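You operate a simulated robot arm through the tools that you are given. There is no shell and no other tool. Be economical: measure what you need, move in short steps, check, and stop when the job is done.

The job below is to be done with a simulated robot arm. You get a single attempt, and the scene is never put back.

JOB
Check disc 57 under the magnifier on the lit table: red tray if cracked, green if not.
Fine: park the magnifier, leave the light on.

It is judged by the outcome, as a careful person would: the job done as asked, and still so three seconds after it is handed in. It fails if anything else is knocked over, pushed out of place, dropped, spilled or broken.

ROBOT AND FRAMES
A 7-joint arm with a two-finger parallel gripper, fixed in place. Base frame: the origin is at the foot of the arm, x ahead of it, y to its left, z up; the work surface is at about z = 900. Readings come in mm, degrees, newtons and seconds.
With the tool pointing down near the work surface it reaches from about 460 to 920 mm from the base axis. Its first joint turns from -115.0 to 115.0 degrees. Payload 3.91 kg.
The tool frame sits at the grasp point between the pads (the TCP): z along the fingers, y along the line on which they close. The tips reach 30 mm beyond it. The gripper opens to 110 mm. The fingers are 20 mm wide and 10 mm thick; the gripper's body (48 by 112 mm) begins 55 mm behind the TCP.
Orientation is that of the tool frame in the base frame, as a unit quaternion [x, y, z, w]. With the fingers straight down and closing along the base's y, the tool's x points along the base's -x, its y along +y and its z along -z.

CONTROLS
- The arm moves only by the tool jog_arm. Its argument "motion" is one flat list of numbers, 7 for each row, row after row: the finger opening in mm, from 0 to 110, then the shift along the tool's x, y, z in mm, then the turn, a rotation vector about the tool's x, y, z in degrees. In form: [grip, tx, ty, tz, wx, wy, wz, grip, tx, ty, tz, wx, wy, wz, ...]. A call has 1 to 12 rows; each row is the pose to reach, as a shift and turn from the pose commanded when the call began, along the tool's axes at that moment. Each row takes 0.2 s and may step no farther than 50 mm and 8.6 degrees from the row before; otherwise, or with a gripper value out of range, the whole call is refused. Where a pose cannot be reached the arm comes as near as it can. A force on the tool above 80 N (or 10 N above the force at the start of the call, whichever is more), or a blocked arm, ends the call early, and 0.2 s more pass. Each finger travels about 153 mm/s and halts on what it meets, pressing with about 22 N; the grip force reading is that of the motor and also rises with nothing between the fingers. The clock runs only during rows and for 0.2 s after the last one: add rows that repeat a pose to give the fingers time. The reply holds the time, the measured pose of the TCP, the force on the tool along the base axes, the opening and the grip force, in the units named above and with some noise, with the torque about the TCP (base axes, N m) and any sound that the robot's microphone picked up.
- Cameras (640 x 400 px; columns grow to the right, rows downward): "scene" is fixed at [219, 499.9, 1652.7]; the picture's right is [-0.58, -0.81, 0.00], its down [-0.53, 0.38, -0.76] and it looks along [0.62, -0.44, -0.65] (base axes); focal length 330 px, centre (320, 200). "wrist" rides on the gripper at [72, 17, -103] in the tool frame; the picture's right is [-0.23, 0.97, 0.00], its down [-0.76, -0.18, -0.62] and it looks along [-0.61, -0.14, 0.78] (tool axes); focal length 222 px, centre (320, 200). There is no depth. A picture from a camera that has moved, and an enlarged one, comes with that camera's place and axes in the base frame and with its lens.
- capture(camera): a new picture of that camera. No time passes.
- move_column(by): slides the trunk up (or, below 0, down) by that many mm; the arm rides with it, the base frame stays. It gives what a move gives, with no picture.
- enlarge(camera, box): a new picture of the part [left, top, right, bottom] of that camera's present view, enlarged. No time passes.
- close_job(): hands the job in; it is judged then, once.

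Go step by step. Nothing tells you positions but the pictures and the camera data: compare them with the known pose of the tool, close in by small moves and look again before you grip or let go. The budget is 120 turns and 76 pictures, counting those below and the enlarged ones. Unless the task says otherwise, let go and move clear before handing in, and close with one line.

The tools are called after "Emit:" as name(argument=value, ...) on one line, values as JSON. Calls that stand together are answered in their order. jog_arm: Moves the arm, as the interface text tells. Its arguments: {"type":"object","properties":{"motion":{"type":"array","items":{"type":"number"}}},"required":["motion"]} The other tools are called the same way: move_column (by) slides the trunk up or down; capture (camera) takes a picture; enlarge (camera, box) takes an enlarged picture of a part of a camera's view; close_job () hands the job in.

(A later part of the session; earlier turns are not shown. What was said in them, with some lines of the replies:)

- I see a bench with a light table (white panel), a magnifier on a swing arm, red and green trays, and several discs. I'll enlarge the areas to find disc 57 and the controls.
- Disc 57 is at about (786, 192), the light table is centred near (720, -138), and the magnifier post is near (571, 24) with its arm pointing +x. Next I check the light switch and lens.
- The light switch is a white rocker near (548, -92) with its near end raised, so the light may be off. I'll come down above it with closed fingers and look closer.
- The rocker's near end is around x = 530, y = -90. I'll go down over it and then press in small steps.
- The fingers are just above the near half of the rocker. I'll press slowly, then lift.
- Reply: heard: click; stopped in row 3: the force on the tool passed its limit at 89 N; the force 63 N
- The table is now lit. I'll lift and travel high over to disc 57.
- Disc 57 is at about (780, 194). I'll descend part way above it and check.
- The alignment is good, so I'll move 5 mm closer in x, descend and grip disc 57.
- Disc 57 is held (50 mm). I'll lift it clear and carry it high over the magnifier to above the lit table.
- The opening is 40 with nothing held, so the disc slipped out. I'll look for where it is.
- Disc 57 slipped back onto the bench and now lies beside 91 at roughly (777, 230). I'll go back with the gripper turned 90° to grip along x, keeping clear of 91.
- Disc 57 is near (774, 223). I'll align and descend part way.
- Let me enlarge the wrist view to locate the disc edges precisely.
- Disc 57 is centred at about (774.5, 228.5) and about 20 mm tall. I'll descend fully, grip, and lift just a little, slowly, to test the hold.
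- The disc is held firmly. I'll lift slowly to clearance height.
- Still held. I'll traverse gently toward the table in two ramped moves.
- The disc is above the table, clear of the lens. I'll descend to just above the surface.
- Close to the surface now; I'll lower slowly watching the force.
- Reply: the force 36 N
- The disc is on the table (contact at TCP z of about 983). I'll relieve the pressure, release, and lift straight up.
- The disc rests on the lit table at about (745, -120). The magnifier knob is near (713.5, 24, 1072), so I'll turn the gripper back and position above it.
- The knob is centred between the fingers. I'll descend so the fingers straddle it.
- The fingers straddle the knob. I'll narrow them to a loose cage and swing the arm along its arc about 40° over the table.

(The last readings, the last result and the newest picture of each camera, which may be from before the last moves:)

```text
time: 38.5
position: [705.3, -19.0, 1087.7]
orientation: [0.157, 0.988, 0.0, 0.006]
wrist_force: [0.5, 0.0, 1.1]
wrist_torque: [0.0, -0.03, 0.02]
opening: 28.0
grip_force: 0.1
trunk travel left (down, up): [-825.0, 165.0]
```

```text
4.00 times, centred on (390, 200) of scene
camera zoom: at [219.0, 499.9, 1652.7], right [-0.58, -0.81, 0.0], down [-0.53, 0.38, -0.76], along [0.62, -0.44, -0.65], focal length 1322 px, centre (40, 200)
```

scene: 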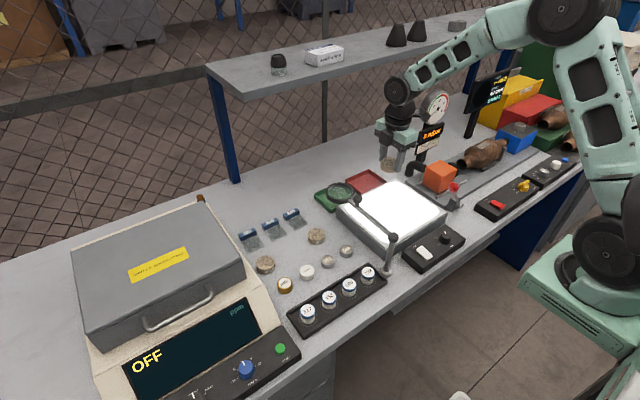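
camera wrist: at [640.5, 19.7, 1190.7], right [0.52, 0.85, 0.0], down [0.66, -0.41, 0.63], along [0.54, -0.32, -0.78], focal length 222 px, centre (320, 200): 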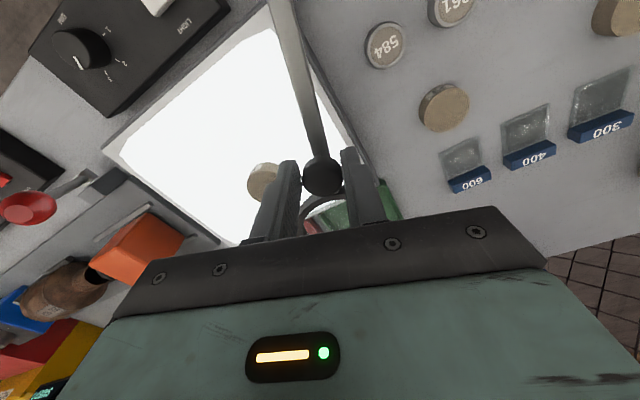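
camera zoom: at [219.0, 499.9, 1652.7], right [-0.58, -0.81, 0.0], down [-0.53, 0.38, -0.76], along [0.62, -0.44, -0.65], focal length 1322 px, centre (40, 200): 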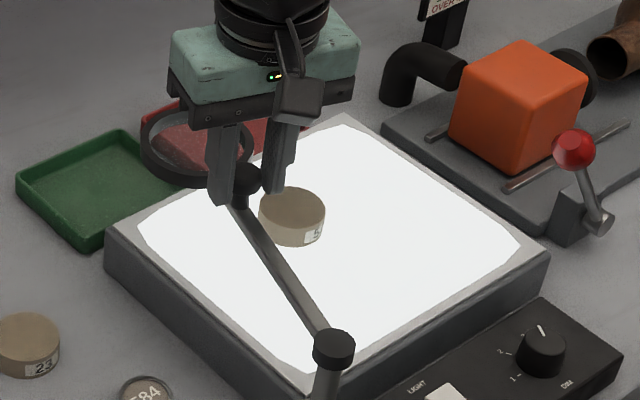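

The swing works. I'll continue another 24°.

Emit:
jog_arm(motion=[28, 0.2, -7.4, 0, 0, 0, 3, 28, 0.8, -14.8, 0, 0, 0, 6, 28, 2.1, -24.6, 0, 0, 0, 10, 28, 4.2, -34.2, 0, 0, 0, 14, 28, 6.9, -43.7, 0, 0, 0, 18, 28, 9.4, -50.7, 0, 0, 0, 21, 28, 11.2, -55.3, 0, 0, 0, 23, 28, 12.2, -57.6, 0, 0, 0, 24, 28, 12.2, -57.6, 0, 0, 0, 24])

Emit:
capture(camera="wrist")

Emit:
enlarge(camera="scene", box=[310, 150, 470, 250])

```text
time: 40.5
position: [677.0, -69.0, 1089.3]
orientation: [0.359, 0.933, 0.001, 0.005]
wrist_force: [0.5, 0.9, 0.1]
wrist_torque: [-0.01, -0.01, 0.0]
opening: 28.1
grip_force: 0.2
trunk travel left (down, up): [-825.0, 165.0]
```

```text
34 pictures are left
camera wrist: at [632.4, -8.8, 1190.6], right [0.82, 0.57, 0.01], down [0.44, -0.64, 0.63], along [0.36, -0.51, -0.78], focal length 222 px, centre (320, 200)
```

wrist: 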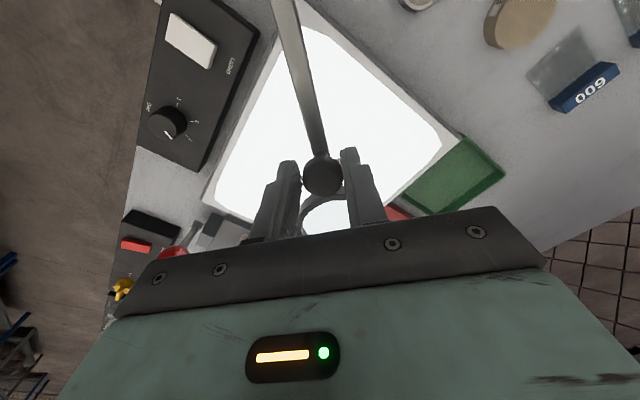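

```text
4.00 times, centred on (390, 200) of scene
camera zoom: at [219.0, 499.9, 1652.7], right [-0.58, -0.81, 0.0], down [-0.53, 0.38, -0.76], along [0.62, -0.44, -0.65], focal length 1322 px, centre (40, 200)
```

zoom: 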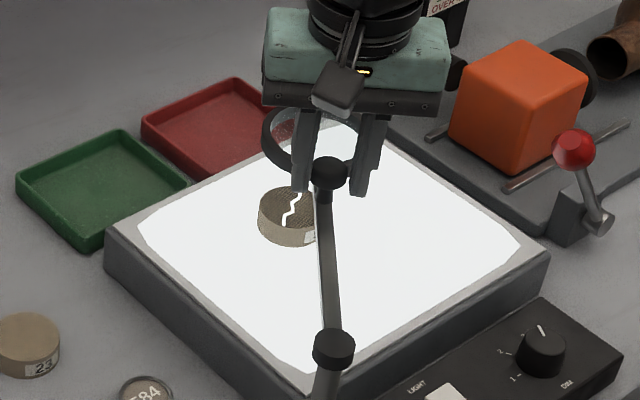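

A bright zigzag line now shows on the disc under the lens. I'll enlarge to confirm.

Emit:
enlarge(camera="scene", box=[366, 190, 398, 215])

```text
16.00 times, centred on (382, 202) of scene
camera zoom: at [219.0, 499.9, 1652.7], right [-0.58, -0.81, 0.0], down [-0.53, 0.38, -0.76], along [0.62, -0.44, -0.65], focal length 5288 px, centre (-672, 160)
```

zoom: 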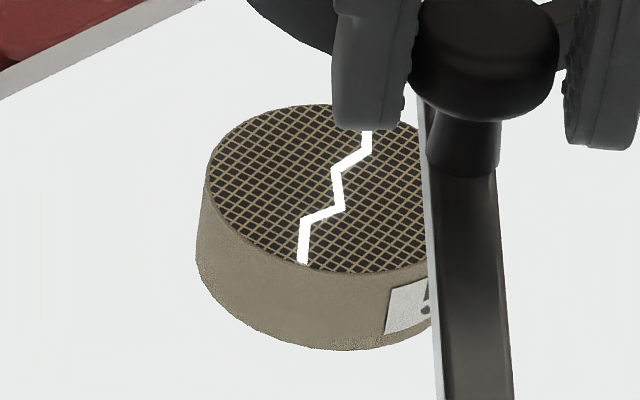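

Disc 57 is clearly cracked, so it goes in the red tray. First I swing the magnifier back to its parked position.

Emit:
jog_arm(motion=[28, 0.2, 7.4, 0, 0, 0, -3, 28, 0.8, 14.8, 0, 0, 0, -6, 28, 2.1, 24.6, 0, 0, 0, -10, 28, 4.2, 34.2, 0, 0, 0, -14, 28, 6.9, 43.7, 0, 0, 0, -18, 28, 10.3, 53, 0, 0, 0, -22, 28, 14.3, 62, 0, 0, 0, -26, 28, 19, 70.7, 0, 0, 0, -30, 28, 24.2, 79.1, 0, 0, 0, -34, 28, 30, 87.1, 0, 0, 0, -38, 28, 34.7, 92.8, 0, 0, 0, -41, 28, 37.2, 95.6, 0, 0, 0, -42.5])

Emit:
enlarge(camera="scene", box=[310, 160, 470, 280])

```text
time: 43.1
position: [712.3, 24.9, 1088.8]
orientation: [-0.003, 1.0, -0.001, 0.004]
wrist_force: [-1.3, -5.8, 0.7]
wrist_torque: [-0.09, 0.01, -0.01]
opening: 30.2
grip_force: 3.1
trunk travel left (down, up): [-825.0, 165.0]
```

```text
3.33 times, centred on (390, 220) of scene
camera zoom: at [219.0, 499.9, 1652.7], right [-0.58, -0.81, 0.0], down [-0.53, 0.38, -0.76], along [0.62, -0.44, -0.65], focal length 1102 px, centre (87, 133)
```

zoom: 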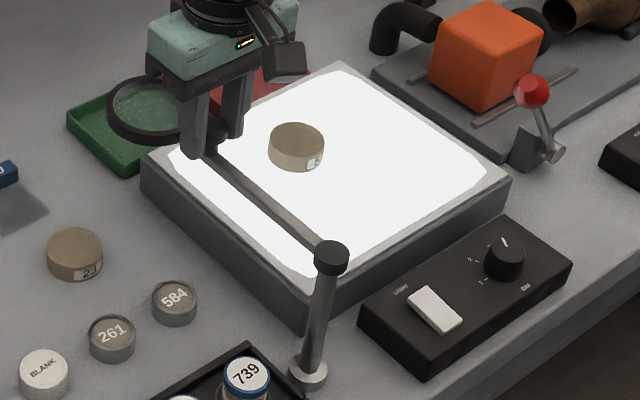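

The arm met its stop (about 6 N) and matches the original parked pose. I'll release, lift, and move above the disc.

Emit:
jog_arm(motion=[32, 0, -1.5, 0, 0, 0, 0, 50, 0, -1, 0, 0, 0, 0, 50, 0, -1, -20, 0, 0, 0, 50, 0, -1, -55, 0, 0, 0, 60, 0, -1, -70, 0, 0, 0, 70, -6, -25, -70, 0, 0, 0, 70, -12, -55, -70, 0, 0, 0, 70, -20, -85, -70, 0, 0, 0, 70, -27, -115, -70, 0, 0, 0, 70, -32, -138, -70, 0, 0, 0, 70, -32.6, -145, -70, 0, 0, 0])

Emit:
capture(camera="wrist")

Emit:
enlarge(camera="scene", box=[310, 160, 470, 280])

```text
time: 45.5
position: [745.6, -118.2, 1158.6]
orientation: [-0.005, 1.0, -0.001, 0.005]
wrist_force: [0.2, -0.8, 0.5]
wrist_torque: [0.0, -0.04, 0.02]
opening: 70.0
grip_force: 0.1
trunk travel left (down, up): [-825.0, 165.0]
```

```text
30 pictures are left
camera wrist: at [672.0, -102.4, 1260.4], right [0.22, 0.98, 0.0], down [0.76, -0.17, 0.63], along [0.62, -0.14, -0.78], focal length 222 px, centre (320, 200)
```

wrist: 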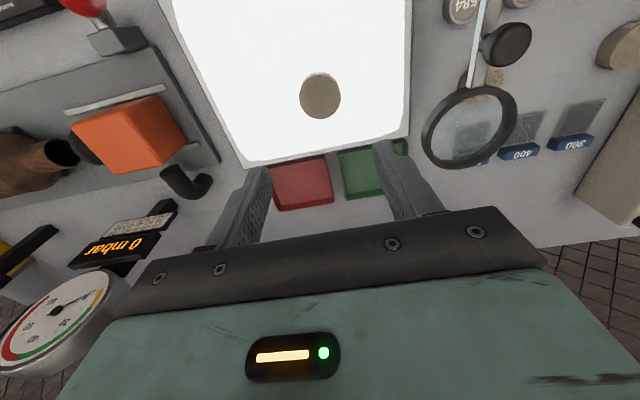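

```text
3.33 times, centred on (390, 220) of scene
camera zoom: at [219.0, 499.9, 1652.7], right [-0.58, -0.81, 0.0], down [-0.53, 0.38, -0.76], along [0.62, -0.44, -0.65], focal length 1102 px, centre (87, 133)
```

zoom: 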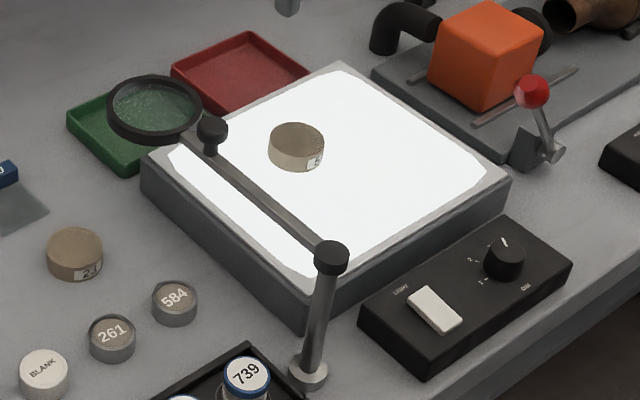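

The magnifier sits exactly as at the start. Now I descend on disc 57 and grip it.

Emit:
jog_arm(motion=[70, 1, -1, 40, 0, 0, 0, 70, 1, -1, 80, 0, 0, 0, 70, 1, -1, 120, 0, 0, 0, 70, 1, -1, 150, 0, 0, 0, 70, 1, -1, 168, 0, 0, 0, 70, 1, -1, 175, 0, 0, 0, 70, 1, -1, 175, 0, 0, 0, 45, 1, -1, 175, 0, 0, 0, 30, 1, -1, 175, 0, 0, 0, 20, 1, -1, 175, 0, 0, 0, 20, 1, -1, 175, 0, 0, 0])

Emit:
jog_arm(motion=[20, 0, 0, -1, 0, 0, 0, 20, 0, 0, -3, 0, 0, 0, 20, 0, 0, -7, 0, 0, 0, 20, 0, 0, -13, 0, 0, 0, 20, 0, 0, -20, 0, 0, 0, 20, 0, 0, -27, 0, 0, 0, 20, 0, 0, -33, 0, 0, 0, 20, 0, 0, -37, 0, 0, 0, 20, 0, 0, -40, 0, 0, 0])

Emit:
enlarge(camera="wrist", box=[200, 60, 440, 210])

```text
time: 47.9
position: [747.2, -119.1, 984.3]
orientation: [-0.004, 1.0, 0.0, 0.006]
wrist_force: [-0.7, 0.1, 0.5]
wrist_torque: [0.0, -0.01, 0.02]
opening: 50.0
grip_force: 21.7
trunk travel left (down, up): [-825.0, 165.0]
```

```text
time: 49.9
position: [745.5, -119.6, 1025.0]
orientation: [-0.004, 1.0, -0.001, 0.005]
wrist_force: [0.4, 0.3, 0.2]
wrist_torque: [0.0, 0.02, 0.0]
opening: 49.6
grip_force: 22.3
trunk travel left (down, up): [-825.0, 165.0]
```

```text
2.67 times, centred on (320, 135) of wrist
camera zoom: at [672.3, -103.4, 1126.2], right [0.22, 0.98, 0.0], down [0.76, -0.17, 0.63], along [0.62, -0.14, -0.78], focal length 592 px, centre (320, 373)
```

zoom: 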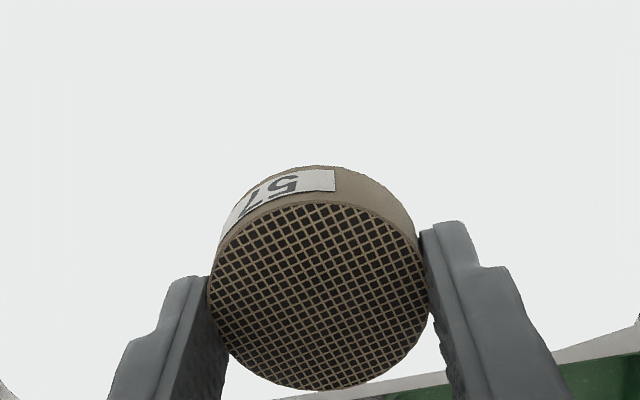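

Held securely. I'll move gently over the red tray, aiming at about (893, -185).

Emit:
jog_arm(motion=[20, -3, -1, 0, 0, 0, 0, 20, -12, -5, 0, 0, 0, 0, 20, -27, -12, 0, 0, 0, 0, 20, -47, -21, 0, 0, 0, 0, 20, -69, -31, 0, 0, 0, 0, 20, -91, -40, 0, 0, 0, 0, 20, -112, -49, 0, 0, 0, 0, 20, -128, -57, 0, 0, 0, 0, 20, -139, -61, 0, 0, 0, 0, 20, -145, -64, 0, 0, 0, 0, 20, -147.5, -65, 0, 0, 0, 0])

Emit:
capture(camera="wrist")

Emit:
enlarge(camera="scene", box=[310, 130, 438, 210])

```text
time: 52.3
position: [894.1, -183.8, 1025.6]
orientation: [-0.004, 1.0, -0.001, 0.005]
wrist_force: [0.3, -0.1, -0.8]
wrist_torque: [-0.01, 0.01, 0.0]
opening: 49.9
grip_force: 22.3
trunk travel left (down, up): [-825.0, 165.0]
```

```text
27 pictures are left
camera wrist: at [820.2, -167.4, 1127.2], right [0.22, 0.98, 0.0], down [0.76, -0.17, 0.63], along [0.62, -0.14, -0.78], focal length 222 px, centre (320, 200)
```

wrist: 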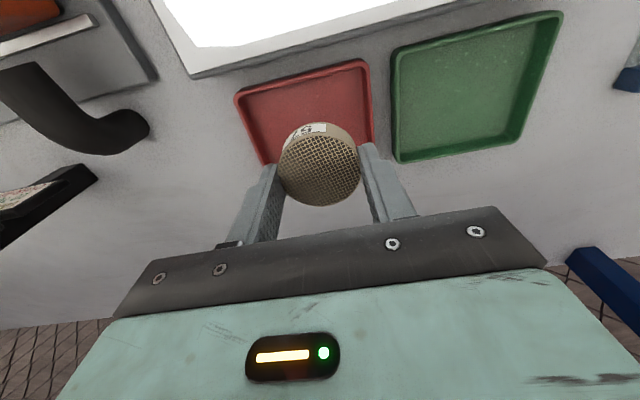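

```text
5.00 times, centred on (374, 170) of scene
camera zoom: at [219.0, 499.9, 1652.7], right [-0.58, -0.81, 0.0], down [-0.53, 0.38, -0.76], along [0.62, -0.44, -0.65], focal length 1652 px, centre (50, 350)
```

zoom: 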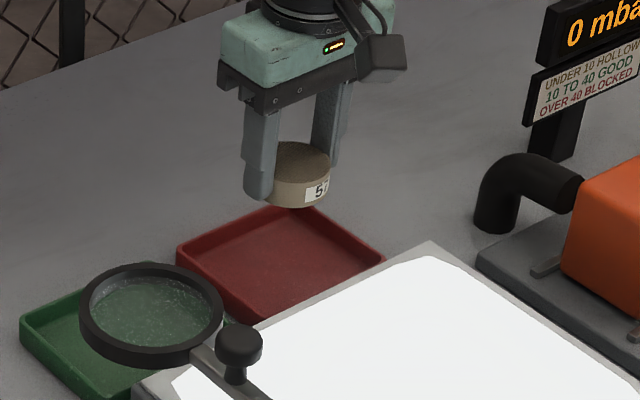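

The tray spans about y -251 to -135 and x from 856, so I'll shift 8 mm in -y and lower toward its floor.

Emit:
jog_arm(motion=[20, 0, -3, 3, 0, 0, 0, 20, 0, -6, 10, 0, 0, 0, 20, 0, -8, 20, 0, 0, 0, 20, 0, -8, 33, 0, 0, 0, 20, 0, -8, 46, 0, 0, 0, 20, 0, -8, 58, 0, 0, 0, 20, 0, -8, 68, 0, 0, 0, 20, 0, -8, 75, 0, 0, 0, 20, 0, -8, 79, 0, 0, 0, 20, 0, -8, 81, 0, 0, 0, 20, 0, -8, 81, 0, 0, 0])

Emit:
enlarge(camera="scene", box=[330, 150, 410, 200])

Emit:
enlarge(camera="wrist", box=[200, 60, 440, 210])

```text
time: 54.7
position: [895.7, -191.7, 944.0]
orientation: [-0.004, 1.0, -0.001, 0.005]
wrist_force: [-0.1, 0.0, -0.7]
wrist_torque: [0.0, -0.01, 0.04]
opening: 49.5
grip_force: 21.6
trunk travel left (down, up): [-825.0, 165.0]
```

```text
8.00 times, centred on (370, 175) of scene
camera zoom: at [219.0, 499.9, 1652.7], right [-0.58, -0.81, 0.0], down [-0.53, 0.38, -0.76], along [0.62, -0.44, -0.65], focal length 2644 px, centre (-80, 400)
```

zoom: 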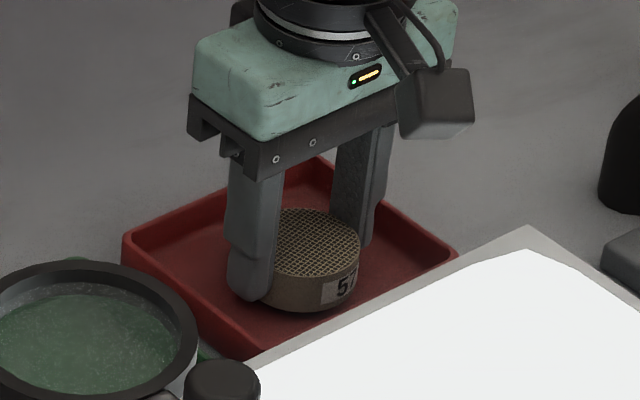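

```text
2.67 times, centred on (320, 135) of wrist
camera zoom: at [821.6, -175.5, 1046.4], right [0.22, 0.98, 0.0], down [0.76, -0.17, 0.63], along [0.62, -0.14, -0.78], focal length 592 px, centre (320, 373)
```

zoom: 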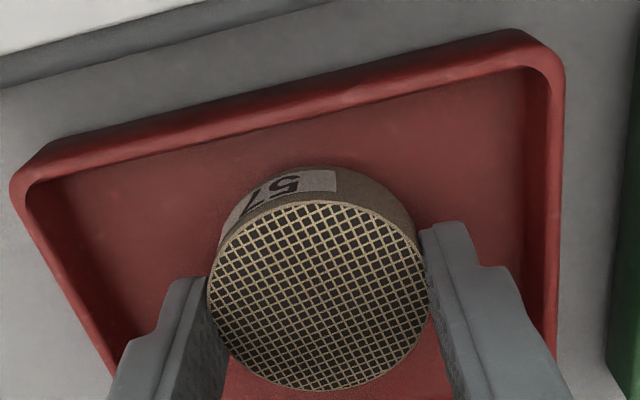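

The disc is well inside the red tray just above the floor. I'll lower the last few millimetres slowly.

Emit:
jog_arm(motion=[20, 0, 0, 1, 0, 0, 0, 20, 0, 0, 2, 0, 0, 0, 20, 0, 0, 3, 0, 0, 0, 20, 0, 0, 4, 0, 0, 0, 20, 0, 0, 5, 0, 0, 0, 20, 0, 0, 5, 0, 0, 0])

```text
time: 56.1
position: [895.2, -192.3, 939.4]
orientation: [-0.003, 1.0, -0.001, 0.006]
wrist_force: [-0.5, 0.0, 0.3]
wrist_torque: [-0.02, 0.07, -0.02]
opening: 49.9
grip_force: 22.6
trunk travel left (down, up): [-825.0, 165.0]
```

Emit:
jog_arm(motion=[20, 0, 0, 1, 0, 0, 0, 20, 0, 0, 2, 0, 0, 0, 20, 0, 0, 2, 0, 0, 0])

```text
time: 56.9
position: [895.2, -192.4, 937.2]
orientation: [-0.005, 1.0, -0.001, 0.005]
wrist_force: [-0.1, 0.1, 0.6]
wrist_torque: [-0.02, 0.02, 0.04]
opening: 49.7
grip_force: 21.1
trunk travel left (down, up): [-825.0, 165.0]
```

No contact yet at TCP z 937; a little further down.

Emit:
jog_arm(motion=[20, 0, 0, 1, 0, 0, 0, 20, 0, 0, 2, 0, 0, 0, 20, 0, 0, 2, 0, 0, 0])

```text
time: 57.7
position: [895.8, -192.9, 936.6]
orientation: [-0.004, 1.0, -0.001, 0.007]
wrist_force: [-1.2, 0.5, 12.0]
wrist_torque: [0.06, 0.13, -0.02]
opening: 49.7
grip_force: 21.6
trunk travel left (down, up): [-825.0, 165.0]
```

Contact with the tray floor. I'll relieve slightly, open, and lift straight up.

Emit:
jog_arm(motion=[20, 0, 0, -1, 0, 0, 0, 58, 0, 0, -1, 0, 0, 0, 66, 0, 0, -1, 0, 0, 0, 66, 0, 0, -1, 0, 0, 0, 66, 0, 0, -15, 0, 0, 0, 66, 0, 0, -45, 0, 0, 0, 66, 0, 0, -90, 0, 0, 0, 66, 0, 0, -135, 0, 0, 0, 66, 0, 0, -180, 0, 0, 0, 66, 20, 0, -200, 0, 0, 0])

Emit:
capture(camera="scene")

Emit:
enlarge(camera="scene", box=[310, 150, 470, 270])

Emit:
enlarge(camera="scene", box=[240, 200, 368, 280])

```text
time: 59.9
position: [873.6, -190.7, 1135.7]
orientation: [-0.004, 1.0, 0.0, 0.005]
wrist_force: [0.2, -1.0, 0.8]
wrist_torque: [0.02, 0.07, -0.01]
opening: 66.0
grip_force: 0.1
trunk travel left (down, up): [-825.0, 165.0]
```

```text
23 pictures are left
```

scene: 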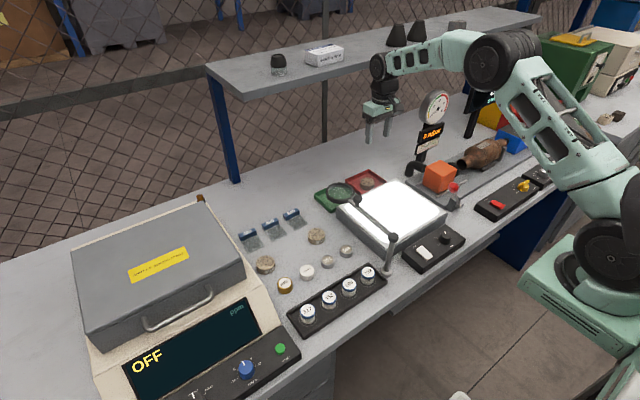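

```text
3.33 times, centred on (390, 210) of scene
camera zoom: at [219.0, 499.9, 1652.7], right [-0.58, -0.81, 0.0], down [-0.53, 0.38, -0.76], along [0.62, -0.44, -0.65], focal length 1102 px, centre (87, 167)
```

zoom: 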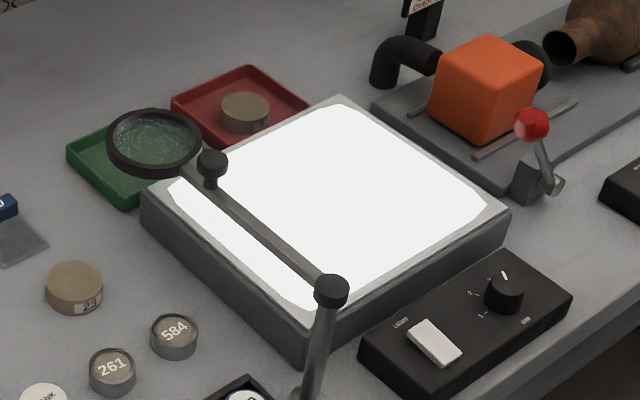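

```text
5.00 times, centred on (304, 240) of scene
camera zoom: at [219.0, 499.9, 1652.7], right [-0.58, -0.81, 0.0], down [-0.53, 0.38, -0.76], along [0.62, -0.44, -0.65], focal length 1652 px, centre (400, 0)
```

zoom: 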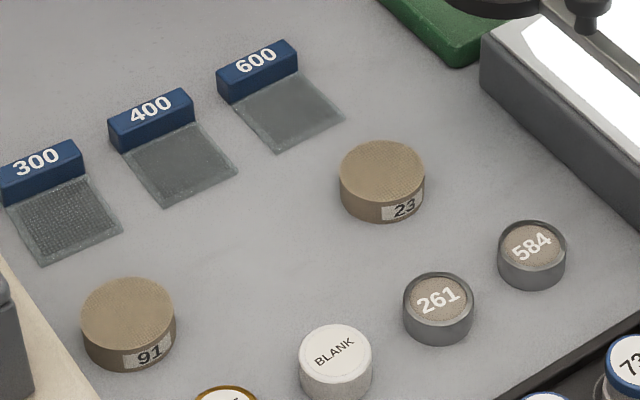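

Disc 57 is in the red tray, the magnifier is parked, the light is on, and the gripper is clear of everything. Handing in.

Emit:
close_job()

```text
The job is handed in.
```

Disc 57 is cracked: a bright zigzag line showed across it under the magnifier on the lit table. It is now in the red tray, with the magnifier parked and the light on. On my first attempt to move it, disc 57 slipped from the gripper onto the bench and pushed disc 91 about 3 mm; I left 91 there.
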